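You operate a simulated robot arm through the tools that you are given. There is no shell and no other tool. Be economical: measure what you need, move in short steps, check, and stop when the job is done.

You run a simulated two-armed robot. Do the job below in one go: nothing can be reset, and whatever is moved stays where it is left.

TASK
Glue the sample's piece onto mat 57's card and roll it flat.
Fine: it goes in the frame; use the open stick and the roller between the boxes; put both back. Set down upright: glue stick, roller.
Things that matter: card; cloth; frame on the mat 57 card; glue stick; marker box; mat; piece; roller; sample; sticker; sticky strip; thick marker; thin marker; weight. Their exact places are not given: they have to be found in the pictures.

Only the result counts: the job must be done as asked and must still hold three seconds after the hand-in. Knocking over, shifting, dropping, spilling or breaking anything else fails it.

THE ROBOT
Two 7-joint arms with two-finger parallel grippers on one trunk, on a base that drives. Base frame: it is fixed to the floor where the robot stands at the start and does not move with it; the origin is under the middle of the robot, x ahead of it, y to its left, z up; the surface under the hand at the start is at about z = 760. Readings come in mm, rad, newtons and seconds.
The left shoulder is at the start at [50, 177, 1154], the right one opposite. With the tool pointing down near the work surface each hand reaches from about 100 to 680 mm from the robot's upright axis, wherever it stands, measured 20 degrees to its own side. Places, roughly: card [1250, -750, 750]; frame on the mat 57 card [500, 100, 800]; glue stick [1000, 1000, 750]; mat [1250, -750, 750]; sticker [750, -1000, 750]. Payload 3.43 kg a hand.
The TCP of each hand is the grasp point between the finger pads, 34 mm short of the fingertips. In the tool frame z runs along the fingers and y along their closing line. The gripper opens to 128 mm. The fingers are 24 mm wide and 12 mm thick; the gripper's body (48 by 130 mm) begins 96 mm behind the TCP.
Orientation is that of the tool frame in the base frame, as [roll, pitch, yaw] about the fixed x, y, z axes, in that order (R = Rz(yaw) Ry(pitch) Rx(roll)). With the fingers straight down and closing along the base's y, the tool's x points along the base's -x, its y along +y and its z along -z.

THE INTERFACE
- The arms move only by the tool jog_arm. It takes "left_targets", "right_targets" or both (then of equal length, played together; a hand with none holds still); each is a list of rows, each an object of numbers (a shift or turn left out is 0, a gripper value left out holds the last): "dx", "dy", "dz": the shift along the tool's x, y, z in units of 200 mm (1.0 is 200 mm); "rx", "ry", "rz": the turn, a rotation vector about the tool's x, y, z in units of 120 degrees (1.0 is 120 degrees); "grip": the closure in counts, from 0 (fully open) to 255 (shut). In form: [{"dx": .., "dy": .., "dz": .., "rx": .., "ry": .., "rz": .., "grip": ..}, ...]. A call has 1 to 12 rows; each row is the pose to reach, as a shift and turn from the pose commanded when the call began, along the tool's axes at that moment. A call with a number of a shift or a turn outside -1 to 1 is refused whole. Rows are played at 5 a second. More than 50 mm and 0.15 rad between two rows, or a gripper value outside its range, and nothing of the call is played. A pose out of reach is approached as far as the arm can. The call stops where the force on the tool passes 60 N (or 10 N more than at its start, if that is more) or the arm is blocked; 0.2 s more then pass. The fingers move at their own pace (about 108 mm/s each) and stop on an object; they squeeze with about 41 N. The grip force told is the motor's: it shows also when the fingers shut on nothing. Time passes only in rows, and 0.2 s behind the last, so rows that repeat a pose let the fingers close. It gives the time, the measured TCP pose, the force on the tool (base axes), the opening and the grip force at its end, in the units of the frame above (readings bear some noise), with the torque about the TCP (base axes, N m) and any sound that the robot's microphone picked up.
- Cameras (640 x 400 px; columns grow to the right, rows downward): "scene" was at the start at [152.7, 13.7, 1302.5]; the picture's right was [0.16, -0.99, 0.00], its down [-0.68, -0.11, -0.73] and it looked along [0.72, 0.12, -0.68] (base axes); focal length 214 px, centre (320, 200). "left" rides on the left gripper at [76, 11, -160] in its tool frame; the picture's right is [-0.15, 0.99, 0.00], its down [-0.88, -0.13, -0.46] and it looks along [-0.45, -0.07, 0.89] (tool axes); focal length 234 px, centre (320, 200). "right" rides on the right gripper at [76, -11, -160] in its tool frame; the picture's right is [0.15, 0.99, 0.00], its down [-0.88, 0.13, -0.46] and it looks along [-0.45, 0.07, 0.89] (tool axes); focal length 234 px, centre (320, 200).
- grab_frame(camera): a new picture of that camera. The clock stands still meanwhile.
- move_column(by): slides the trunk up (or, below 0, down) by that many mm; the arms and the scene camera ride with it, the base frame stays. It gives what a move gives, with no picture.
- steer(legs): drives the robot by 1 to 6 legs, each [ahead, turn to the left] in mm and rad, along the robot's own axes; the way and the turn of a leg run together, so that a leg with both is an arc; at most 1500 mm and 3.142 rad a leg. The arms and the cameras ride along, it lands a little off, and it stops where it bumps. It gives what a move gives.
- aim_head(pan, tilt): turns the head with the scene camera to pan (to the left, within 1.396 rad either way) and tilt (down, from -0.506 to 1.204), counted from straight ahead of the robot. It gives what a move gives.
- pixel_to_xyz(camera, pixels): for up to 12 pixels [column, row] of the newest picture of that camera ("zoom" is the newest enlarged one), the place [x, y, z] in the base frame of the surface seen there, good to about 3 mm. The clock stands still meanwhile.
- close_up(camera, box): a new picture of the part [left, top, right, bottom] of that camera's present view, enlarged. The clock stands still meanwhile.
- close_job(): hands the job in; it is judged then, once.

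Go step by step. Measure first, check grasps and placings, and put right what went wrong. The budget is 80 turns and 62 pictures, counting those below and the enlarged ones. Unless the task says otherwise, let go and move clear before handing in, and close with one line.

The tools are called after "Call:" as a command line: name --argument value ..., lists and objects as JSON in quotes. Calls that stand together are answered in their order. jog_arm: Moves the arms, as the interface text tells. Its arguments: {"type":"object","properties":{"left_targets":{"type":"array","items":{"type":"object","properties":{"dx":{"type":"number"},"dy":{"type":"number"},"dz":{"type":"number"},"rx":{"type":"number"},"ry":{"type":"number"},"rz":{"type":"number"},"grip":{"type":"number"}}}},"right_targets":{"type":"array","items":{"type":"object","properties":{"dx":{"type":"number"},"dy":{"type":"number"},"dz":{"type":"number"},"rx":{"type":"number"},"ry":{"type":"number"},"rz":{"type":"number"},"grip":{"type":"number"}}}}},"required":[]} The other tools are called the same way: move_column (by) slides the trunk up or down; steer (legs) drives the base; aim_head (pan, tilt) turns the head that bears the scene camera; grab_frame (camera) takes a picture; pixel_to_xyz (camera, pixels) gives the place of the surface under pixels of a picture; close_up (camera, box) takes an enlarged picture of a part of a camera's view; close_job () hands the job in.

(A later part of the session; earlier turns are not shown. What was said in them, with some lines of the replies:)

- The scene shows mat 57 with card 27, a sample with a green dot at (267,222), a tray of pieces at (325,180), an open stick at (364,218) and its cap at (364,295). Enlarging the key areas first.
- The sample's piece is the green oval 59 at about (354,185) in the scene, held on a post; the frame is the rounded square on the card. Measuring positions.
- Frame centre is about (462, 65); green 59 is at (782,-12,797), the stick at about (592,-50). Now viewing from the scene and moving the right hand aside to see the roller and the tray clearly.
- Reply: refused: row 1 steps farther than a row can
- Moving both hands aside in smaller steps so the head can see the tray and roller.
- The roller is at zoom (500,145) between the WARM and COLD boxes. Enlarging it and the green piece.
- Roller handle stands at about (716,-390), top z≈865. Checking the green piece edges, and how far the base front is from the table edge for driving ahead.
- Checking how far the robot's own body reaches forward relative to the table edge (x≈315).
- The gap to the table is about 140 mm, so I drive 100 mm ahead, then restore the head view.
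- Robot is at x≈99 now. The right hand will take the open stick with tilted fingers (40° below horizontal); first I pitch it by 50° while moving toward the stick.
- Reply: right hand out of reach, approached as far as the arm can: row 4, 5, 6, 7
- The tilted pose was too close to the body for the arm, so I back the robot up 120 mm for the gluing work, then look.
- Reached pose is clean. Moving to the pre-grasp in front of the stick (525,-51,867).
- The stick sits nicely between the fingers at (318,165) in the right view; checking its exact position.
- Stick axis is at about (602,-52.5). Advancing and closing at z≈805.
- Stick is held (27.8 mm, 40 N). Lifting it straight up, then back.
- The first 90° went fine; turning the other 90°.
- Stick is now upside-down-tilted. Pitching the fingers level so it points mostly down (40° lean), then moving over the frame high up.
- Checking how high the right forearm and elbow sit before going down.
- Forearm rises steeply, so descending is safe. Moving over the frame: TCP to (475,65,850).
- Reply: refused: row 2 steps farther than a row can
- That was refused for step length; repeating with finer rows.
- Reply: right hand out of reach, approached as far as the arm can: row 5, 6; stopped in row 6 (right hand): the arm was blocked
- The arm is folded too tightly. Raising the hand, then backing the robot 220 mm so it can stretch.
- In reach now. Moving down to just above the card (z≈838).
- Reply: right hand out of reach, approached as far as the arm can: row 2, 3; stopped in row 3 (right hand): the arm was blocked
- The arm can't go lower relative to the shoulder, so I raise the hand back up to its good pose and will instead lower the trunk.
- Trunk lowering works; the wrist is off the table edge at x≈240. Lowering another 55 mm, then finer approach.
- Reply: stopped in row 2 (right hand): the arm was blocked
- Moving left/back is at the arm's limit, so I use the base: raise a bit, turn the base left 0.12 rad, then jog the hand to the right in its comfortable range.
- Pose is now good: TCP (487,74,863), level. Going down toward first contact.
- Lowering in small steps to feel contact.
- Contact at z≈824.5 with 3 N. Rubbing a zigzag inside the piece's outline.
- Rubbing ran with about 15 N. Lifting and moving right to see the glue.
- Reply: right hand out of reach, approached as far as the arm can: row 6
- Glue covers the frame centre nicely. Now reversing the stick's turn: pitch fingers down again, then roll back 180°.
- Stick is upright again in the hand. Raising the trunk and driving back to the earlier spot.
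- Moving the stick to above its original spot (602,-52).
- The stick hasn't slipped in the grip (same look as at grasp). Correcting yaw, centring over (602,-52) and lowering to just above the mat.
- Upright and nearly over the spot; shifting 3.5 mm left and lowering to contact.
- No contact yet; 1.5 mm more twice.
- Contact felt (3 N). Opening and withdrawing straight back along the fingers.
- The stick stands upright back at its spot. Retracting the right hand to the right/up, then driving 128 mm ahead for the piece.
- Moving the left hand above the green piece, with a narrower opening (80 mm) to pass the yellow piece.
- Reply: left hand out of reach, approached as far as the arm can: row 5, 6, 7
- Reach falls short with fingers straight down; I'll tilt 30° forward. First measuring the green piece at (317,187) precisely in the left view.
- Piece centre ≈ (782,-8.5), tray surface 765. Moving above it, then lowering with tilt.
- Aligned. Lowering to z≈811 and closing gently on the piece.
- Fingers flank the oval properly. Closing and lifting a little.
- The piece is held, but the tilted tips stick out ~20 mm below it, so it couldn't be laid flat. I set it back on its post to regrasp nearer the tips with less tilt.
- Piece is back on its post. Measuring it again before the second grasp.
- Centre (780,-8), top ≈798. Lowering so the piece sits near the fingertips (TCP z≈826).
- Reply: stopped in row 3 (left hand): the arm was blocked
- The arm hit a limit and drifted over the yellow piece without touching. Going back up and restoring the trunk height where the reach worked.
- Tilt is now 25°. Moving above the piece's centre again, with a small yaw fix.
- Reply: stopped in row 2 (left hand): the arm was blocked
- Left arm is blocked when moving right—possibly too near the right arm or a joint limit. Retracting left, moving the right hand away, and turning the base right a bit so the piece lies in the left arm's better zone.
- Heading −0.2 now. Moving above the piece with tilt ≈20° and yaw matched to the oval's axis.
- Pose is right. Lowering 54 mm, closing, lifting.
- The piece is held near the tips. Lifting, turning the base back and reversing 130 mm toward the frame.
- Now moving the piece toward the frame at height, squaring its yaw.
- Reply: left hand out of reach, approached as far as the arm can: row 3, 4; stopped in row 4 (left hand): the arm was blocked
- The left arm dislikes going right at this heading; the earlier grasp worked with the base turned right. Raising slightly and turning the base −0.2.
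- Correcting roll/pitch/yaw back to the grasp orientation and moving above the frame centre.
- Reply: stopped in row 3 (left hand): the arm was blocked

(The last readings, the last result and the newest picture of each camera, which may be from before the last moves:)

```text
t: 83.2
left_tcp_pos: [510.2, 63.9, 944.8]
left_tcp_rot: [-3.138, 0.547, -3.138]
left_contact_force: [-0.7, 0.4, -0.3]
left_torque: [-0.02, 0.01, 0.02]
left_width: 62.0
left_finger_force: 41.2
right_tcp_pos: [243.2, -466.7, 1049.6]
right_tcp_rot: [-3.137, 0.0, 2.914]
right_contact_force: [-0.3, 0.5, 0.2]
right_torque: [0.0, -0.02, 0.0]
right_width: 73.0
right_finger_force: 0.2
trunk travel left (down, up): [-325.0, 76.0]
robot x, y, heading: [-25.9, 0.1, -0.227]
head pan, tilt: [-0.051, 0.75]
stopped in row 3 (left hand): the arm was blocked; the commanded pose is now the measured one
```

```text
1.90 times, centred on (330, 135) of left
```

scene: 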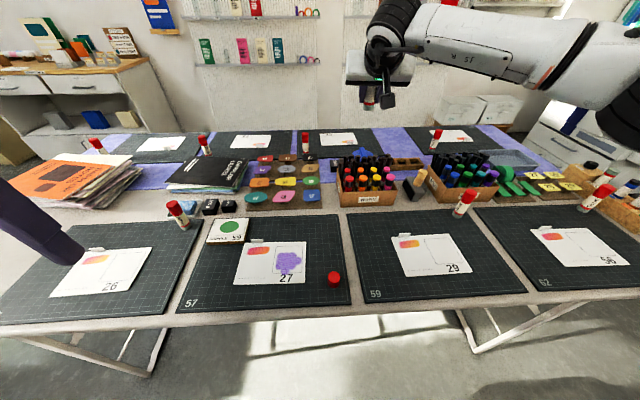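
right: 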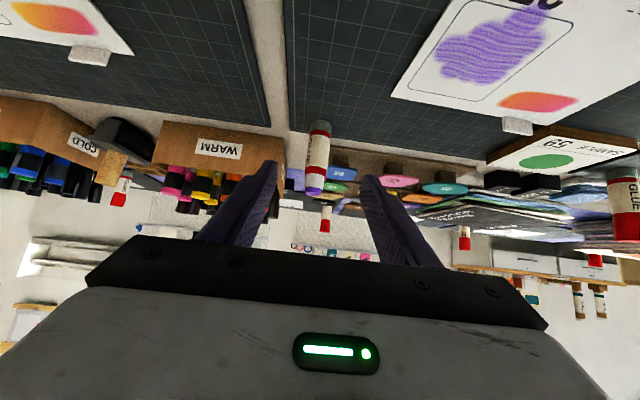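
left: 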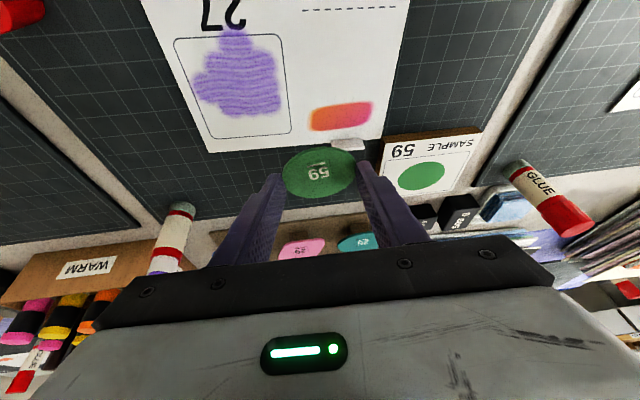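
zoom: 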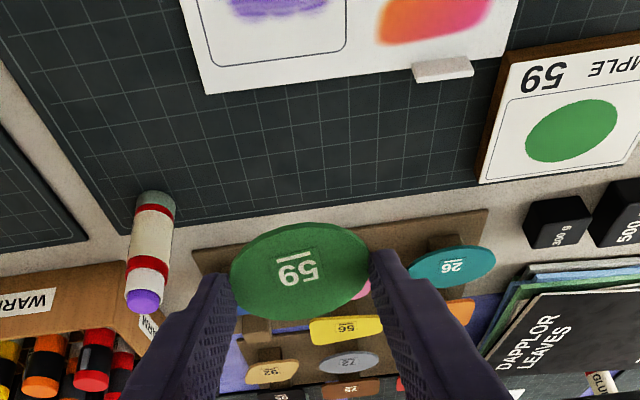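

Too close to the body again; backing up 130 mm.

Call:
steer --legs '[[-130, 0]]'

Call:
jog_arm --left_targets '[{"dz": 0.04, "ry": 0.03}, {"dz": 0.08, "ry": 0.06}, {"dz": 0.12, "ry": 0.088}]'

```text
t: 84.4
left_tcp_pos: [384.7, 89.9, 946.5]
left_tcp_rot: [-3.138, 0.548, -3.141]
left_contact_force: [-0.7, -0.5, -0.7]
left_torque: [0.0, 0.01, 0.01]
left_width: 62.1
left_finger_force: 41.3
right_tcp_pos: [113.4, -438.6, 1051.3]
right_tcp_rot: [-3.137, 0.002, 2.912]
right_contact_force: [0.6, 0.7, 0.3]
right_torque: [0.02, -0.03, 0.02]
right_width: 72.9
right_finger_force: 0.0
trunk travel left (down, up): [-325.0, 76.0]
robot x, y, heading: [-152.2, 28.8, -0.229]
head pan, tilt: [-0.051, 0.75]
```

```text
t: 85.4
left_tcp_pos: [403.2, 115.6, 900.0]
left_tcp_rot: [3.086, 0.348, -3.136]
left_contact_force: [0.0, -0.1, 0.2]
left_torque: [0.02, 0.02, 0.0]
left_width: 62.1
left_finger_force: 41.1
left hand out of reach, approached as far as the arm can: row 2, 3
right_tcp_pos: [114.9, -438.2, 1050.9]
right_tcp_rot: [-3.139, 0.0, 2.91]
right_contact_force: [-0.5, -1.2, 0.3]
right_torque: [-0.03, -0.03, -0.02]
right_width: 72.6
right_finger_force: 0.1
trunk travel left (down, up): [-325.0, 76.0]
robot x, y, heading: [-152.6, 30.0, -0.228]
head pan, tilt: [-0.051, 0.75]
stopped in row 3 (left hand): the arm was blocked; the commanded pose is now the measured one
```

Extending the hand outward toward the frame, which should relax the joints, with a roll fix.

Call:
jog_arm --left_targets '[{"dx": -0.14, "dz": 0.051, "rx": 0.012}, {"dx": -0.282, "dz": 0.102, "rx": 0.024}]'

Call:
jog_arm --left_targets '[{"dy": -0.125}, {"dy": -0.25}]'

```text
t: 86.0
left_tcp_pos: [463.8, 112.7, 903.2]
left_tcp_rot: [-3.139, 0.348, -3.141]
left_contact_force: [-0.3, 0.6, -0.2]
left_torque: [-0.02, 0.0, 0.01]
left_width: 62.3
left_finger_force: 41.5
right_tcp_pos: [115.2, -438.8, 1050.8]
right_tcp_rot: [-3.137, 0.0, 2.911]
right_contact_force: [0.1, 0.4, -0.1]
right_torque: [-0.04, -0.02, 0.01]
right_width: 72.9
right_finger_force: 0.0
trunk travel left (down, up): [-325.0, 76.0]
robot x, y, heading: [-157.2, 30.3, -0.229]
head pan, tilt: [-0.051, 0.75]
```

```text
t: 86.8
left_tcp_pos: [471.6, 92.2, 899.6]
left_tcp_rot: [3.107, 0.355, -3.113]
left_contact_force: [0.4, -0.6, -0.3]
left_torque: [0.02, 0.02, 0.04]
left_width: 62.1
left_finger_force: 40.9
right_tcp_pos: [114.7, -439.2, 1049.6]
right_tcp_rot: [-3.139, -0.001, 2.911]
right_contact_force: [-0.1, 1.2, 0.4]
right_torque: [-0.05, 0.02, 0.0]
right_width: 72.8
right_finger_force: 0.0
trunk travel left (down, up): [-325.0, 76.0]
robot x, y, heading: [-153.6, 26.2, -0.231]
head pan, tilt: [-0.051, 0.75]
stopped in row 2 (left hand): the arm was blocked; the commanded pose is now the measured one
```

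Pose was perfect at (464,113); rightward joint travel is the limit. So I'll use the base turn for y and the trunk for z.

Call:
jog_arm --left_targets '[{"dy": 0.06, "rx": 0.012, "rz": 0.006}, {"dy": 0.11, "rx": 0.023, "rz": 0.0125}]'

Call:
steer --legs '[[-18, -0.085]]'

```text
t: 87.4
left_tcp_pos: [469.9, 111.8, 901.8]
left_tcp_rot: [-3.136, 0.356, 3.14]
left_contact_force: [-0.1, -1.3, 0.5]
left_torque: [0.0, 0.02, 0.01]
left_width: 62.2
left_finger_force: 41.0
right_tcp_pos: [114.4, -438.0, 1050.7]
right_tcp_rot: [-3.138, 0.0, 2.913]
right_contact_force: [0.7, -0.5, -0.1]
right_torque: [0.04, 0.01, 0.01]
right_width: 72.7
right_finger_force: 0.0
trunk travel left (down, up): [-325.0, 76.0]
robot x, y, heading: [-152.8, 28.4, -0.231]
head pan, tilt: [-0.051, 0.75]
```

```text
t: 88.3
left_tcp_pos: [458.0, 61.5, 902.5]
left_tcp_rot: [-3.136, 0.356, 3.052]
left_contact_force: [-1.1, 0.1, 0.4]
left_torque: [-0.01, -0.01, 0.0]
left_width: 62.1
left_finger_force: 40.7
right_tcp_pos: [55.9, -455.2, 1049.6]
right_tcp_rot: [-3.137, 0.001, 2.822]
right_contact_force: [-0.5, 0.6, -0.2]
right_torque: [0.0, -0.02, 0.02]
right_width: 72.6
right_finger_force: 0.0
trunk travel left (down, up): [-325.0, 76.0]
robot x, y, heading: [-170.1, 36.7, -0.317]
head pan, tilt: [-0.051, 0.75]
```

Nearly centred (piece ≈ (464.6,61)). Lowering the trunk 75 mm and checking.

Call:
move_column --by -75

Call:
jog_arm --left_targets '[{"dx": 0.008, "dy": 0.02, "rz": 0}, {"dx": 0.008, "dy": 0.02}]'

Call:
close_up --camera "left" --box '[200, 30, 460, 240]'

```text
t: 89.5
left_tcp_pos: [457.9, 61.1, 826.9]
left_tcp_rot: [-3.135, 0.354, 3.052]
left_contact_force: [-0.1, -0.6, 0.3]
left_torque: [-0.02, -0.03, 0.02]
left_width: 62.2
left_finger_force: 41.0
right_tcp_pos: [56.0, -456.4, 975.1]
right_tcp_rot: [-3.138, 0.001, 2.823]
right_contact_force: [-0.8, -0.4, -0.7]
right_torque: [-0.03, -0.01, 0.02]
right_width: 72.9
right_finger_force: 0.1
trunk travel left (down, up): [-250.0, 151.0]
robot x, y, heading: [-169.4, 37.7, -0.318]
head pan, tilt: [-0.051, 0.75]
```

```text
t: 90.1
left_tcp_pos: [457.6, 65.6, 825.5]
left_tcp_rot: [-3.135, 0.358, 3.051]
left_contact_force: [-0.1, -0.3, 0.3]
left_torque: [0.02, 0.04, -0.01]
left_width: 62.2
left_finger_force: 40.2
right_tcp_pos: [55.9, -455.7, 974.3]
right_tcp_rot: [-3.139, 0.001, 2.822]
right_contact_force: [-0.3, -0.2, -0.5]
right_torque: [-0.03, -0.02, 0.02]
right_width: 73.0
right_finger_force: 0.1
trunk travel left (down, up): [-250.0, 151.0]
robot x, y, heading: [-166.7, 35.4, -0.318]
head pan, tilt: [-0.051, 0.75]
```

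```text
1.90 times, centred on (330, 135) of left
```

zoom: 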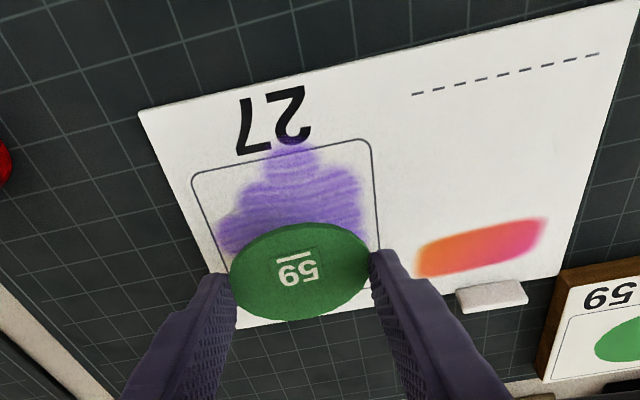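

Verifying piece centre versus frame corners by measurement.

Call:
pixel_to_xyz --camera "zoom" --pixels '[[300, 272], [300, 228], [300, 316], [240, 280], [365, 262], [194, 182], [368, 145], [380, 250], [222, 255], [290, 160]]'

```text
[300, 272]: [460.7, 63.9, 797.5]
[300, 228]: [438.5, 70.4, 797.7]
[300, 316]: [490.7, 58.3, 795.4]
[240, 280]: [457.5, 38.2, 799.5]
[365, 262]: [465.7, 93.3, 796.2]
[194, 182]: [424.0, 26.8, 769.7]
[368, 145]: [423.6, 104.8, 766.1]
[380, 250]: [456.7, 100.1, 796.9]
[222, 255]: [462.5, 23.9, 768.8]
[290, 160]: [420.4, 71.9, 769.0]
```

Piece is centred over the frame (464.6,65). Shifting 4 mm nearer to match the glue, then lowering to the card.

Call:
jog_arm --left_targets '[{"dx": 0.019, "dz": -0.007}, {"dx": 0.019, "dz": -0.007}]'

Call:
move_column --by -19

Call:
move_column --by -2

```text
t: 90.7
left_tcp_pos: [453.3, 66.5, 827.1]
left_tcp_rot: [-3.134, 0.357, 3.051]
left_contact_force: [-0.2, -0.4, -0.8]
left_torque: [0.03, -0.04, -0.04]
left_width: 62.3
left_finger_force: 40.8
right_tcp_pos: [55.6, -456.8, 975.6]
right_tcp_rot: [-3.137, 0.0, 2.822]
right_contact_force: [0.0, -1.2, 0.0]
right_torque: [-0.01, 0.0, 0.0]
right_width: 72.9
right_finger_force: 0.0
trunk travel left (down, up): [-250.0, 151.0]
robot x, y, heading: [-168.2, 34.6, -0.326]
head pan, tilt: [-0.051, 0.75]
```

```text
t: 91.3
left_tcp_pos: [452.3, 66.9, 807.3]
left_tcp_rot: [-3.135, 0.356, 3.05]
left_contact_force: [-0.2, 0.2, -0.3]
left_torque: [-0.03, -0.01, 0.0]
left_width: 61.9
left_finger_force: 41.3
right_tcp_pos: [55.3, -455.8, 956.5]
right_tcp_rot: [-3.137, 0.001, 2.823]
right_contact_force: [0.7, 0.3, -1.0]
right_torque: [-0.01, -0.02, 0.02]
right_width: 73.1
right_finger_force: 0.1
trunk travel left (down, up): [-231.0, 170.0]
robot x, y, heading: [-170.4, 31.6, -0.32]
head pan, tilt: [-0.051, 0.75]
```

```text
t: 91.8
left_tcp_pos: [453.1, 67.5, 806.2]
left_tcp_rot: [-3.135, 0.357, 3.051]
left_contact_force: [-0.6, 0.8, 0.7]
left_torque: [0.05, -0.02, 0.0]
left_width: 62.1
left_finger_force: 41.7
right_tcp_pos: [55.9, -455.0, 953.3]
right_tcp_rot: [-3.139, 0.002, 2.822]
right_contact_force: [-0.3, -0.4, -0.3]
right_torque: [0.01, 0.0, 0.01]
right_width: 72.8
right_finger_force: 0.1
trunk travel left (down, up): [-229.0, 172.0]
robot x, y, heading: [-172.1, 32.0, -0.32]
head pan, tilt: [-0.051, 0.75]
```

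Another 1.5 mm down, then check the force.

Call:
jog_arm --left_targets '[{"dx": 0.003, "dz": 0.007}, {"dx": 0.003, "dz": 0.007}]'

Call:
jog_arm --left_targets '[{"dx": 0.002, "dz": 0.005}, {"dx": 0.002, "dz": 0.005}]'

```text
t: 92.4
left_tcp_pos: [452.2, 66.4, 806.0]
left_tcp_rot: [-3.134, 0.358, 3.052]
left_contact_force: [0.4, -0.3, 5.1]
left_torque: [0.19, -0.08, -0.01]
left_width: 62.3
left_finger_force: 41.0
right_tcp_pos: [55.9, -456.3, 953.7]
right_tcp_rot: [-3.138, 0.002, 2.821]
right_contact_force: [0.3, -0.1, 0.3]
right_torque: [0.0, 0.03, -0.01]
right_width: 72.8
right_finger_force: 0.0
trunk travel left (down, up): [-229.0, 172.0]
robot x, y, heading: [-171.3, 32.4, -0.32]
head pan, tilt: [-0.051, 0.75]
```

```text
t: 93.0
left_tcp_pos: [452.5, 67.6, 804.7]
left_tcp_rot: [-3.136, 0.358, 3.053]
left_contact_force: [-0.2, 0.5, 8.3]
left_torque: [0.27, -0.03, -0.01]
left_width: 62.2
left_finger_force: 40.7
right_tcp_pos: [55.6, -455.7, 954.2]
right_tcp_rot: [-3.138, 0.001, 2.822]
right_contact_force: [0.0, -0.9, -0.2]
right_torque: [0.04, -0.01, 0.04]
right_width: 72.9
right_finger_force: 0.0
trunk travel left (down, up): [-229.0, 172.0]
robot x, y, heading: [-166.8, 34.5, -0.319]
head pan, tilt: [-0.051, 0.75]
```

Contact (8 N). Easing off slightly, opening and lifting straight up.

Call:
jog_arm --left_targets '[{"dx": -0.002, "dz": -0.005}, {"dx": -0.002, "dz": -0.005, "grip": 118}, {"dx": -0.002, "dz": -0.005, "grip": 95}, {"dx": -0.05, "dz": -0.13}, {"dx": -0.13, "dz": -0.34}]'

Call:
close_up --camera "left" --box '[200, 0, 520, 240]'

```text
t: 94.2
left_tcp_pos: [461.1, 92.0, 870.5]
left_tcp_rot: [3.115, 0.353, 3.072]
left_contact_force: [-0.5, -0.6, 0.2]
left_torque: [-0.04, 0.03, -0.05]
left_width: 80.3
left_finger_force: 0.0
right_tcp_pos: [56.0, -455.2, 954.3]
right_tcp_rot: [-3.138, 0.0, 2.823]
right_contact_force: [-0.3, -0.6, -1.4]
right_torque: [-0.02, 0.02, 0.01]
right_width: 73.2
right_finger_force: 0.1
trunk travel left (down, up): [-229.0, 172.0]
robot x, y, heading: [-173.5, 30.8, -0.318]
head pan, tilt: [-0.051, 0.75]
```

```text
1.67 times, centred on (360, 120) of left
```

zoom: 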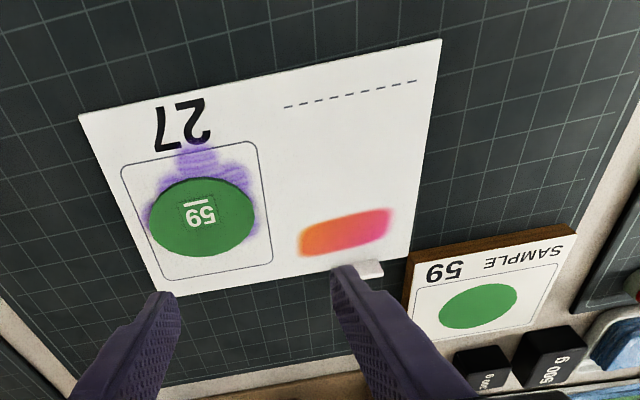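

The piece lies flat inside the frame. Now the roller: raising the trunk and repositioning the base to the right so the right hand reaches it.

Call:
move_column --by 96

Call:
steer --legs '[[0, -0.28], [300, 0], [0, 0.6], [25, 0]]'

```text
t: 95.5
left_tcp_pos: [462.2, 89.4, 970.3]
left_tcp_rot: [3.122, 0.364, 3.075]
left_contact_force: [0.0, -0.3, -0.4]
left_torque: [-0.02, 0.02, 0.0]
left_width: 80.3
left_finger_force: 0.1
right_tcp_pos: [56.3, -455.6, 1050.6]
right_tcp_rot: [-3.137, -0.001, 2.822]
right_contact_force: [-0.2, -0.3, -0.4]
right_torque: [0.02, -0.05, -0.03]
right_width: 73.0
right_finger_force: 0.1
trunk travel left (down, up): [-325.0, 76.0]
robot x, y, heading: [-166.5, 31.3, -0.318]
head pan, tilt: [-0.051, 0.75]
```

```text
t: 100.6
left_tcp_pos: [688.3, 106.6, 972.0]
left_tcp_rot: [3.126, 0.366, -2.898]
left_contact_force: [1.0, 0.6, -1.0]
left_torque: [-0.06, 0.04, 0.01]
left_width: 80.2
left_finger_force: 0.1
right_tcp_pos: [468.7, -534.9, 1050.6]
right_tcp_rot: [-3.139, 0.001, 3.134]
right_contact_force: [0.3, 0.8, 0.2]
right_torque: [0.02, 0.03, 0.01]
right_width: 72.9
right_finger_force: 0.1
trunk travel left (down, up): [-325.0, 76.0]
robot x, y, heading: [103.8, -137.8, -0.007]
head pan, tilt: [-0.051, 0.75]
```

Base is at (104,-138), heading 0. Moving the right hand near the roller and looking.

Call:
jog_arm --right_targets '[{"dx": -0.163, "dy": 0.122, "dz": 0.06}, {"dx": -0.327, "dy": 0.245, "dz": 0.12}, {"dx": -0.49, "dy": 0.367, "dz": 0.18}, {"dx": -0.653, "dy": 0.49, "dz": 0.25}, {"dx": -0.817, "dy": 0.612, "dz": 0.32}, {"dx": -0.98, "dy": 0.735, "dz": 0.4}]'

Call:
grab_frame --camera "right"

Call:
close_up --camera "right" --box '[220, 80, 420, 230]'

```text
t: 102.0
left_tcp_pos: [689.4, 112.4, 972.0]
left_tcp_rot: [3.122, 0.366, -2.896]
left_contact_force: [-0.5, 0.5, 0.6]
left_torque: [0.0, 0.02, 0.03]
left_width: 80.2
left_finger_force: 0.0
right_tcp_pos: [666.7, -389.8, 969.9]
right_tcp_rot: [-3.136, 0.001, 3.132]
right_contact_force: [0.1, 0.0, 0.3]
right_torque: [-0.02, -0.03, 0.0]
right_width: 72.6
right_finger_force: 0.2
trunk travel left (down, up): [-325.0, 76.0]
robot x, y, heading: [109.3, -139.7, -0.012]
head pan, tilt: [-0.051, 0.75]
```

```text
16 pictures are left
```

right: 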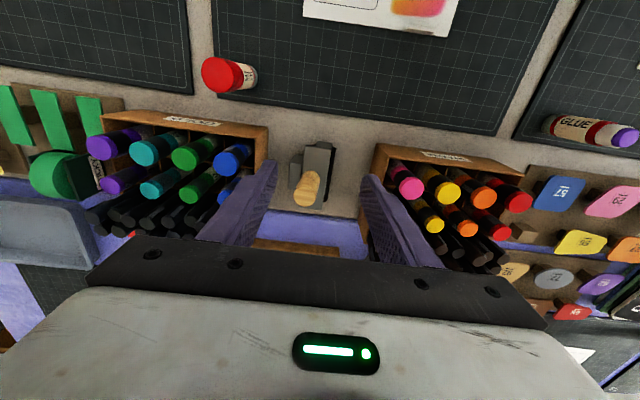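

```text
2.67 times, centred on (320, 155) of right
```

zoom: 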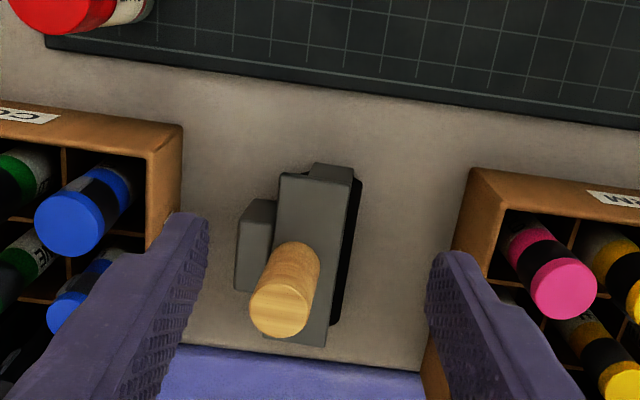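

The roller's axle runs along x, cylinder on the +y side, tail foot on −y. Measuring the handle and plate.

Call:
pixel_to_xyz --camera "zoom" --pixels '[[281, 307], [292, 255], [318, 195], [355, 200], [340, 310], [258, 230], [258, 280], [285, 185], [175, 200], [480, 180], [400, 200], [330, 172]]'

```text
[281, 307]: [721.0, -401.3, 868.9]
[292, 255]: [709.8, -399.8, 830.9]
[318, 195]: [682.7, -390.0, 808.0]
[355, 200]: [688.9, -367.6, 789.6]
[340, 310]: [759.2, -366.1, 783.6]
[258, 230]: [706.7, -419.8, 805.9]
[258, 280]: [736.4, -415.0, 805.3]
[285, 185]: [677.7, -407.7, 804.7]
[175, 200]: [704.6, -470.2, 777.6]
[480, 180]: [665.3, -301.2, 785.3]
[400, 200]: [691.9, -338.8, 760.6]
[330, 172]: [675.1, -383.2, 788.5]
```

Handle axis ≈ (720,-400.5), z 810–869. Lowering onto it and gripping at z≈848.

Call:
jog_arm --right_targets '[{"dx": -0.13, "dy": -0.027, "dz": 0.1, "grip": 155}, {"dx": -0.267, "dy": -0.054, "dz": 0.2}, {"dx": -0.267, "dy": -0.054, "dz": 0.34}, {"dx": -0.267, "dy": -0.054, "dz": 0.48}, {"dx": -0.267, "dy": -0.054, "dz": 0.605}, {"dx": -0.267, "dy": -0.054, "dz": 0.605, "grip": 255}, {"dx": -0.267, "dy": -0.054, "dz": 0.605, "grip": 255}]'

Call:
close_up --camera "right" --box '[200, 50, 440, 230]'

```text
t: 103.6
left_tcp_pos: [688.4, 110.3, 971.3]
left_tcp_rot: [3.121, 0.364, -2.895]
left_contact_force: [-0.9, -0.1, 0.5]
left_torque: [0.02, -0.01, -0.01]
left_width: 80.1
left_finger_force: 0.0
right_tcp_pos: [718.0, -400.3, 848.9]
right_tcp_rot: [-3.139, 0.001, 3.133]
right_contact_force: [1.0, 1.2, -0.2]
right_torque: [0.03, -0.08, -0.08]
right_width: 28.2
right_finger_force: 41.2
trunk travel left (down, up): [-325.0, 76.0]
robot x, y, heading: [103.5, -135.4, -0.006]
head pan, tilt: [-0.051, 0.75]
```

```text
2.22 times, centred on (320, 140) of right
```

zoom: 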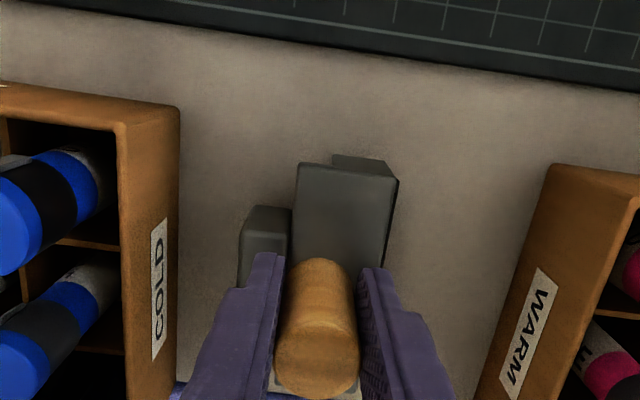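

Gripped (28 mm, 41 N). Lifting straight up, retracting a bit, then backing 60 mm and turning left so the frame falls in the right arm's zone.

Call:
jog_arm --right_targets '[{"dz": -0.15}, {"dz": -0.38}, {"dz": -0.6}, {"dx": 0.1, "dz": -0.78}, {"dx": 0.25, "dz": -0.9}, {"dx": 0.4, "dz": -0.95}]'

Call:
steer --legs '[[-60, 0], [0, 0.75]]'

```text
t: 105.0
left_tcp_pos: [689.0, 110.4, 972.6]
left_tcp_rot: [3.12, 0.364, -2.896]
left_contact_force: [1.0, 0.0, -0.2]
left_torque: [-0.01, 0.0, -0.03]
left_width: 80.4
left_finger_force: 0.1
right_tcp_pos: [638.6, -401.6, 1041.0]
right_tcp_rot: [-3.138, 0.001, 3.132]
right_contact_force: [-0.1, -0.2, -3.4]
right_torque: [0.0, -0.01, 0.0]
right_width: 28.0
right_finger_force: 41.6
trunk travel left (down, up): [-325.0, 76.0]
robot x, y, heading: [104.8, -132.5, -0.01]
head pan, tilt: [-0.051, 0.75]
```

```text
t: 107.9
left_tcp_pos: [311.3, 440.2, 971.2]
left_tcp_rot: [3.122, 0.363, -2.163]
left_contact_force: [0.8, -0.2, 0.3]
left_torque: [-0.01, -0.01, -0.02]
left_width: 80.2
left_finger_force: 0.0
right_tcp_pos: [616.7, 26.8, 1040.8]
right_tcp_rot: [-3.137, 0.001, -2.414]
right_contact_force: [-0.5, 1.1, -3.3]
right_torque: [-0.04, -0.04, 0.0]
right_width: 28.1
right_finger_force: 40.9
trunk travel left (down, up): [-325.0, 76.0]
robot x, y, heading: [40.3, -141.1, 0.723]
head pan, tilt: [-0.051, 0.75]
```

Right hand with roller at (617,27,1041). Moving over the piece's centre with an 8° tilt to keep the tail foot off, aiming the head there.

Call:
jog_arm --right_targets '[{"dx": 0.076, "dy": 0.111, "dz": 0.06, "rx": 0.011}, {"dx": 0.152, "dy": 0.223, "dz": 0.13, "rx": 0.022}, {"dx": 0.228, "dy": 0.334, "dz": 0.25, "rx": 0.033}, {"dx": 0.305, "dy": 0.445, "dz": 0.4, "rx": 0.045}, {"dx": 0.381, "dy": 0.557, "dz": 0.55, "rx": 0.056}, {"dx": 0.457, "dy": 0.668, "dz": 0.705, "rx": 0.067}]'

Call:
aim_head --pan -0.27 --tilt 0.85

Call:
close_up --camera "scene" --box '[220, 110, 420, 290]'

```text
t: 109.3
left_tcp_pos: [310.4, 440.1, 971.7]
left_tcp_rot: [3.122, 0.366, -2.16]
left_contact_force: [-1.0, -0.4, 0.2]
left_torque: [0.0, 0.02, -0.01]
left_width: 80.4
left_finger_force: 0.0
right_tcp_pos: [460.4, 68.0, 900.9]
right_tcp_rot: [-2.999, 0.001, -2.417]
right_contact_force: [0.0, -0.3, -1.9]
right_torque: [0.03, -0.03, 0.0]
right_width: 28.3
right_finger_force: 40.9
trunk travel left (down, up): [-325.0, 76.0]
robot x, y, heading: [40.8, -134.1, 0.724]
head pan, tilt: [-0.051, 0.75]
```

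```text
t: 110.0
left_tcp_pos: [311.2, 441.1, 972.8]
left_tcp_rot: [3.12, 0.366, -2.159]
left_contact_force: [-0.8, -0.5, -0.1]
left_torque: [0.03, 0.02, 0.0]
left_width: 80.5
left_finger_force: 0.0
right_tcp_pos: [460.9, 68.2, 901.5]
right_tcp_rot: [-2.998, 0.0, -2.414]
right_contact_force: [0.8, 0.1, -3.9]
right_torque: [-0.01, 0.05, 0.0]
right_width: 28.2
right_finger_force: 40.7
trunk travel left (down, up): [-325.0, 76.0]
robot x, y, heading: [45.0, -137.6, 0.725]
head pan, tilt: [-0.271, 0.85]
```

```text
2.22 times, centred on (320, 200) of scene
```

zoom: 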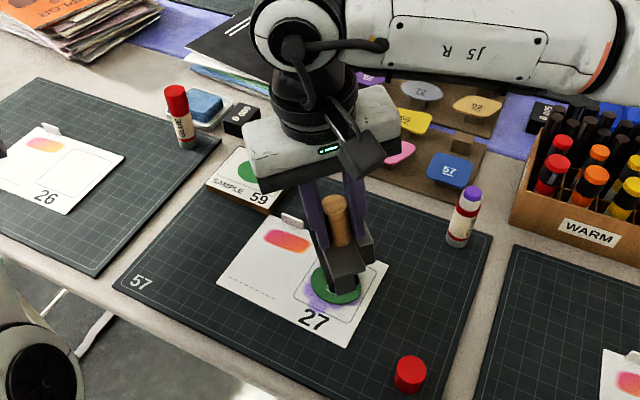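

Roller is above the green piece. Lowering at the centre until contact.

Call:
jog_arm --right_targets '[{"dy": 0.014, "dz": 0.1}, {"dy": 0.023, "dz": 0.165}]'

Call:
jog_arm --right_targets '[{"dy": 0.001, "dz": 0.01}, {"dy": 0.003, "dz": 0.02}]'

```text
t: 110.7
left_tcp_pos: [311.4, 439.5, 971.7]
left_tcp_rot: [3.121, 0.365, -2.162]
left_contact_force: [-0.1, 0.8, -0.4]
left_torque: [-0.01, 0.0, 0.03]
left_width: 80.4
left_finger_force: 0.1
right_tcp_pos: [462.2, 67.8, 866.3]
right_tcp_rot: [-2.998, -0.001, -2.416]
right_contact_force: [1.0, -0.2, -4.0]
right_torque: [0.01, 0.03, -0.01]
right_width: 28.0
right_finger_force: 41.5
trunk travel left (down, up): [-325.0, 76.0]
robot x, y, heading: [45.0, -136.6, 0.724]
head pan, tilt: [-0.271, 0.85]
```

```text
t: 111.2
left_tcp_pos: [311.6, 440.3, 972.3]
left_tcp_rot: [3.12, 0.367, -2.161]
left_contact_force: [0.4, -0.3, -0.6]
left_torque: [-0.04, -0.01, -0.04]
left_width: 80.2
left_finger_force: 0.1
right_tcp_pos: [462.0, 65.9, 862.7]
right_tcp_rot: [-2.998, 0.002, -2.416]
right_contact_force: [0.0, 0.2, 2.2]
right_torque: [-0.02, 0.09, 0.02]
right_width: 27.8
right_finger_force: 40.9
trunk travel left (down, up): [-325.0, 76.0]
robot x, y, heading: [43.4, -136.1, 0.728]
head pan, tilt: [-0.271, 0.85]
```

Contact at z≈862.7. Pressing ~20 N and rolling ±27 mm across the piece twice.

Call:
jog_arm --right_targets '[{"dy": 0.001, "dz": 0.011}, {"dy": 0.066, "dz": 0.002}, {"dy": 0.133, "dz": -0.008}, {"dy": 0.066, "dz": 0.002}, {"dy": 0.001, "dz": 0.011}, {"dy": -0.064, "dz": 0.02}, {"dy": -0.131, "dz": 0.03}, {"dy": -0.064, "dz": 0.02}, {"dy": 0.001, "dz": 0.011}, {"dy": 0.1, "dz": -0.003}, {"dy": 0.133, "dz": -0.008}, {"dy": 0.033, "dz": 0.007}]'

Call:
jog_arm --right_targets '[{"dy": -0.099, "dz": 0.014}, {"dy": -0.165, "dz": 0.024}, {"dy": -0.066, "dz": 0.009}, {"dy": -0.035, "dz": 0.005}, {"dy": -0.035, "dz": -0.2}, {"dy": -0.06, "dz": -0.4}]'

Call:
close_up --camera "scene" --box '[250, 170, 410, 290]'

```text
t: 113.8
left_tcp_pos: [309.2, 438.6, 973.6]
left_tcp_rot: [3.121, 0.368, -2.16]
left_contact_force: [0.0, 0.1, -0.7]
left_torque: [-0.01, 0.0, -0.02]
left_width: 80.4
left_finger_force: 0.1
right_tcp_pos: [456.6, 72.1, 860.9]
right_tcp_rot: [-2.997, 0.005, -2.417]
right_contact_force: [0.3, 0.3, 26.8]
right_torque: [0.14, -0.05, 0.03]
right_width: 27.9
right_finger_force: 41.6
trunk travel left (down, up): [-325.0, 76.0]
robot x, y, heading: [43.3, -138.2, 0.729]
head pan, tilt: [-0.271, 0.85]
```

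```text
t: 115.2
left_tcp_pos: [310.8, 440.3, 971.5]
left_tcp_rot: [3.122, 0.366, -2.162]
left_contact_force: [0.6, -0.7, 1.0]
left_torque: [0.01, 0.01, 0.01]
left_width: 80.5
left_finger_force: 0.0
right_tcp_pos: [456.8, 67.5, 937.4]
right_tcp_rot: [-2.997, -0.002, -2.414]
right_contact_force: [0.7, 0.3, -2.9]
right_torque: [0.02, 0.04, 0.02]
right_width: 27.9
right_finger_force: 41.0
trunk travel left (down, up): [-325.0, 76.0]
robot x, y, heading: [41.4, -138.4, 0.724]
head pan, tilt: [-0.271, 0.85]
```

```text
3.33 times, centred on (330, 230) of scene
```

zoom: 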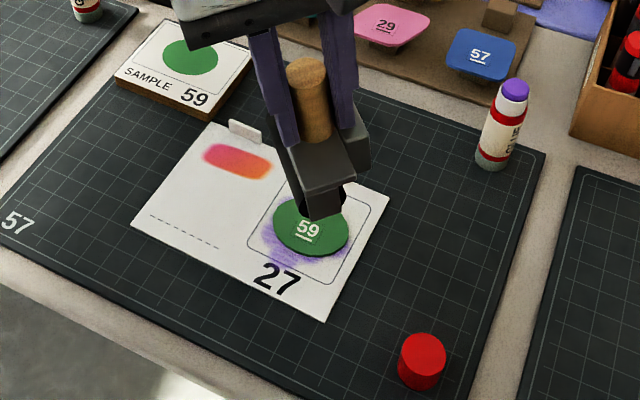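

Piece is flat and in the frame. Carrying the roller back: untilt, raise and reverse the base motion.

Call:
jog_arm --right_targets '[{"dx": 0, "dy": -0.03, "dz": -0.2, "rx": -0.01}, {"dx": -0.09, "dy": -0.17, "dz": -0.3, "rx": -0.02}, {"dx": -0.18, "dy": -0.31, "dz": -0.38, "rx": -0.032}, {"dx": -0.27, "dy": -0.45, "dz": -0.4, "rx": -0.044}, {"dx": -0.36, "dy": -0.6, "dz": -0.41, "rx": -0.056}, {"dx": -0.462, "dy": -0.751, "dz": -0.418, "rx": -0.067}]'

Call:
steer --legs '[[0, -0.732], [62, 0]]'

```text
t: 116.7
left_tcp_pos: [311.6, 440.5, 971.9]
left_tcp_rot: [3.121, 0.366, -2.16]
left_contact_force: [0.2, 0.7, 0.3]
left_torque: [-0.01, -0.02, 0.01]
left_width: 80.3
left_finger_force: 0.1
right_tcp_pos: [617.8, 25.6, 1041.9]
right_tcp_rot: [-3.139, 0.0, -2.415]
right_contact_force: [-0.7, 0.6, -2.8]
right_torque: [0.01, 0.03, 0.03]
right_width: 28.0
right_finger_force: 41.0
trunk travel left (down, up): [-325.0, 76.0]
robot x, y, heading: [42.3, -138.5, 0.724]
head pan, tilt: [-0.271, 0.85]
```

```text
t: 119.6
left_tcp_pos: [692.8, 103.5, 972.2]
left_tcp_rot: [3.122, 0.364, -2.907]
left_contact_force: [0.1, 0.4, -0.4]
left_torque: [0.0, 0.02, -0.03]
left_width: 80.3
left_finger_force: 0.0
right_tcp_pos: [636.5, -408.0, 1043.1]
right_tcp_rot: [-3.138, 0.0, 3.123]
right_contact_force: [0.1, -0.1, -3.3]
right_torque: [0.02, 0.05, 0.02]
right_width: 28.2
right_finger_force: 40.5
trunk travel left (down, up): [-325.0, 76.0]
robot x, y, heading: [103.4, -136.6, -0.02]
head pan, tilt: [-0.271, 0.85]
```

Within a degree of the original pose. Extending over the original spot and lowering to 15 mm above the table.

Call:
jog_arm --right_targets '[{"dx": -0.14, "dy": 0.016, "rz": -0.005}, {"dx": -0.28, "dy": 0.032, "rz": -0.005}, {"dx": -0.41, "dy": 0.046, "dz": 0.05, "rz": -0.005}, {"dx": -0.41, "dy": 0.046, "dz": 0.28, "rz": -0.005}, {"dx": -0.41, "dy": 0.046, "dz": 0.5, "rz": -0.005}, {"dx": -0.41, "dy": 0.046, "dz": 0.72, "rz": -0.005}, {"dx": -0.41, "dy": 0.046, "dz": 0.895, "rz": -0.005}]'

Call:
close_up --camera "right" --box '[200, 50, 440, 230]'

```text
t: 121.2
left_tcp_pos: [693.1, 104.3, 972.2]
left_tcp_rot: [3.118, 0.366, -2.905]
left_contact_force: [-0.1, -0.4, -0.1]
left_torque: [0.03, -0.01, -0.01]
left_width: 80.5
left_finger_force: 0.1
right_tcp_pos: [718.2, -403.6, 861.4]
right_tcp_rot: [-3.137, 0.0, 3.132]
right_contact_force: [0.3, 0.0, -2.9]
right_torque: [0.02, 0.03, 0.0]
right_width: 27.9
right_finger_force: 41.3
trunk travel left (down, up): [-325.0, 76.0]
robot x, y, heading: [103.6, -143.0, -0.018]
head pan, tilt: [-0.271, 0.85]
```

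```text
2.22 times, centred on (320, 140) of right
```

zoom: 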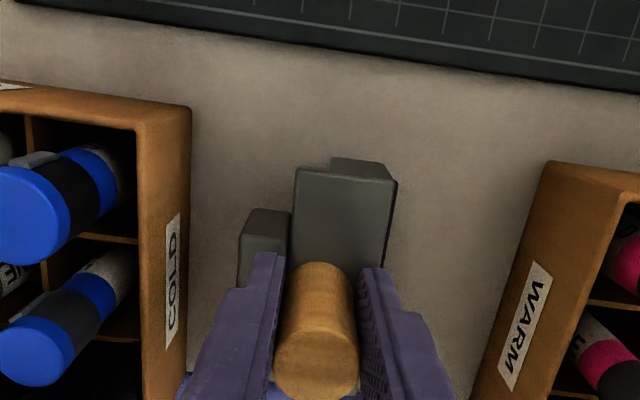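

Roller is right over its spot; 3 mm left and down to contact.

Call:
jog_arm --right_targets '[{"dy": 0.016}, {"dy": 0.016, "dz": 0.03}, {"dy": 0.016, "dz": 0.055}]'

Call:
jog_arm --right_targets '[{"dz": 0.007}, {"dz": 0.007}]'

```text
t: 122.0
left_tcp_pos: [693.0, 104.3, 972.4]
left_tcp_rot: [3.121, 0.367, -2.906]
left_contact_force: [-0.2, 0.5, 0.2]
left_torque: [-0.02, 0.01, 0.0]
left_width: 80.1
left_finger_force: 0.1
right_tcp_pos: [717.2, -399.0, 852.5]
right_tcp_rot: [-3.138, 0.001, 3.133]
right_contact_force: [-0.5, 0.3, -2.9]
right_torque: [0.02, 0.03, 0.02]
right_width: 28.0
right_finger_force: 40.7
trunk travel left (down, up): [-325.0, 76.0]
robot x, y, heading: [103.5, -136.9, -0.017]
head pan, tilt: [-0.271, 0.85]
```

```text
t: 122.6
left_tcp_pos: [691.8, 103.8, 971.7]
left_tcp_rot: [3.12, 0.365, -2.905]
left_contact_force: [0.5, -0.1, 0.5]
left_torque: [-0.01, 0.03, -0.02]
left_width: 80.5
left_finger_force: 0.1
right_tcp_pos: [717.1, -397.4, 851.3]
right_tcp_rot: [-3.138, -0.002, 3.134]
right_contact_force: [-0.6, -0.2, -3.2]
right_torque: [-0.02, 0.03, 0.03]
right_width: 28.2
right_finger_force: 40.6
trunk travel left (down, up): [-325.0, 76.0]
robot x, y, heading: [107.5, -142.0, -0.016]
head pan, tilt: [-0.271, 0.85]
```

Call:
jog_arm --right_targets '[{"dy": -0.009, "dz": 0.006}, {"dy": -0.009, "dz": 0.01}]'

Call:
jog_arm --right_targets '[{"dz": 0.004}, {"dz": 0.004}]'

```text
t: 123.2
left_tcp_pos: [692.3, 104.5, 972.0]
left_tcp_rot: [3.119, 0.367, -2.905]
left_contact_force: [0.1, 0.4, 0.0]
left_torque: [-0.01, -0.04, 0.0]
left_width: 80.6
left_finger_force: 0.0
right_tcp_pos: [717.7, -400.7, 849.7]
right_tcp_rot: [-3.14, 0.0, 3.134]
right_contact_force: [-0.4, 0.6, -3.2]
right_torque: [0.01, 0.01, 0.02]
right_width: 28.2
right_finger_force: 40.7
trunk travel left (down, up): [-325.0, 76.0]
robot x, y, heading: [102.8, -137.8, -0.019]
head pan, tilt: [-0.271, 0.85]
```

```text
t: 123.8
left_tcp_pos: [692.8, 103.5, 972.3]
left_tcp_rot: [3.121, 0.366, -2.906]
left_contact_force: [0.2, 0.7, -0.5]
left_torque: [0.0, 0.01, -0.01]
left_width: 80.1
left_finger_force: 0.1
right_tcp_pos: [716.8, -400.5, 848.5]
right_tcp_rot: [-3.139, -0.001, 3.132]
right_contact_force: [0.2, 0.7, -2.6]
right_torque: [0.0, 0.01, 0.0]
right_width: 28.0
right_finger_force: 41.3
trunk travel left (down, up): [-325.0, 76.0]
robot x, y, heading: [104.7, -137.2, -0.024]
head pan, tilt: [-0.271, 0.85]
```

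Just about touching; 1 mm more twice until the weight comes off the hand.

Call:
jog_arm --right_targets '[{"dz": 0.004}, {"dz": 0.004}]'

Call:
jog_arm --right_targets '[{"dz": 0.004}, {"dz": 0.004}]'

```text
t: 124.4
left_tcp_pos: [692.2, 104.5, 971.7]
left_tcp_rot: [3.121, 0.365, -2.907]
left_contact_force: [-0.6, 0.6, -0.3]
left_torque: [-0.01, 0.01, 0.01]
left_width: 80.1
left_finger_force: 0.1
right_tcp_pos: [718.0, -399.6, 849.7]
right_tcp_rot: [-3.139, 0.002, 3.131]
right_contact_force: [0.2, -0.7, 3.2]
right_torque: [0.07, -0.26, -0.01]
right_width: 28.2
right_finger_force: 41.0
trunk travel left (down, up): [-325.0, 76.0]
robot x, y, heading: [104.3, -140.5, -0.016]
head pan, tilt: [-0.271, 0.85]
```

```text
t: 125.0
left_tcp_pos: [691.5, 104.0, 973.0]
left_tcp_rot: [3.123, 0.366, -2.906]
left_contact_force: [0.5, 0.5, 0.2]
left_torque: [-0.03, 0.0, 0.01]
left_width: 80.3
left_finger_force: 0.0
right_tcp_pos: [716.9, -399.3, 849.3]
right_tcp_rot: [-3.138, 0.003, 3.133]
right_contact_force: [-0.4, 0.6, 10.0]
right_torque: [0.17, -0.64, -0.01]
right_width: 28.2
right_finger_force: 41.3
trunk travel left (down, up): [-325.0, 76.0]
robot x, y, heading: [105.2, -139.2, -0.016]
head pan, tilt: [-0.271, 0.85]
```

The roller is on the table (10 N). Opening, lifting straight up and checking everything.

Call:
jog_arm --right_targets '[{"dz": -0.004}, {"dz": -0.004, "grip": 190}, {"dz": -0.004, "grip": 155}, {"dz": -0.004, "grip": 155}, {"dz": -0.15}, {"dz": -0.38}, {"dz": -0.6}, {"dx": 0.15, "dz": -0.7}, {"dx": 0.35, "dz": -0.8}, {"dx": 0.55, "dz": -0.85}]'

Call:
aim_head --pan 0.0 --tilt 0.85

Call:
grab_frame --camera "scene"

Call:
close_up --camera "right" --box '[160, 50, 480, 250]'

```text
t: 127.2
left_tcp_pos: [691.1, 103.4, 972.2]
left_tcp_rot: [3.121, 0.365, -2.905]
left_contact_force: [-0.3, 0.2, 0.3]
left_torque: [-0.02, -0.02, 0.02]
left_width: 80.5
left_finger_force: 0.0
right_tcp_pos: [605.3, -398.2, 1019.8]
right_tcp_rot: [-3.137, 0.0, 3.131]
right_contact_force: [-0.4, -0.8, 0.2]
right_torque: [-0.01, 0.0, 0.03]
right_width: 50.4
right_finger_force: 0.0
trunk travel left (down, up): [-325.0, 76.0]
robot x, y, heading: [107.3, -138.4, -0.018]
head pan, tilt: [-0.271, 0.85]
```

```text
t: 128.0
left_tcp_pos: [692.1, 104.0, 972.0]
left_tcp_rot: [3.12, 0.365, -2.906]
left_contact_force: [0.6, 0.2, -0.6]
left_torque: [0.04, -0.01, -0.02]
left_width: 80.3
left_finger_force: 0.2
right_tcp_pos: [606.4, -396.4, 1019.1]
right_tcp_rot: [-3.139, 0.0, 3.133]
right_contact_force: [-1.3, 0.1, 0.0]
right_torque: [0.0, 0.04, 0.0]
right_width: 50.4
right_finger_force: 0.0
trunk travel left (down, up): [-325.0, 76.0]
robot x, y, heading: [105.5, -138.0, -0.024]
head pan, tilt: [0.0, 0.85]
```

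```text
10 pictures are left
```

scene: 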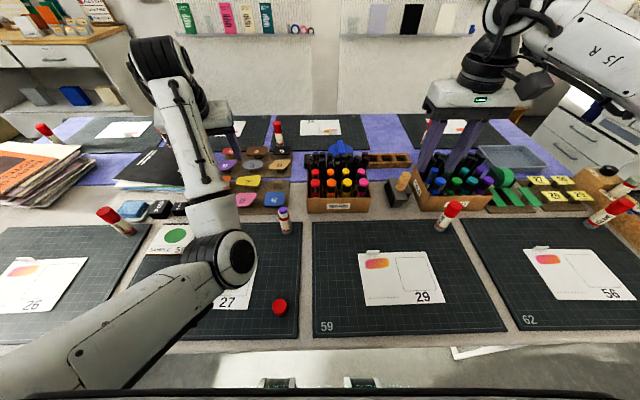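

```text
2.00 times, centred on (320, 150) of right
5 turns are left
```

zoom: 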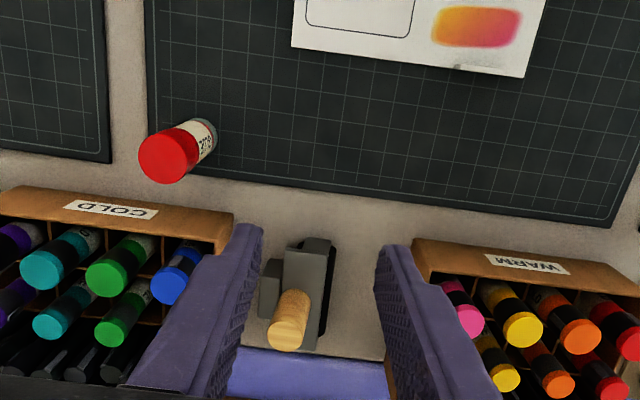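

The roller stands upright back between the boxes, the stick is upright at its spot, the piece was seen flat in the frame after rolling, and both hands are clear and empty. Handing in.

Call:
close_job

```text
The job is handed in.
```

Green piece 59 is glued inside the frame on mat 57's card and rolled flat. The glue stick and roller are back upright in their places. A little purple glue still shows around the piece's edge inside the frame.
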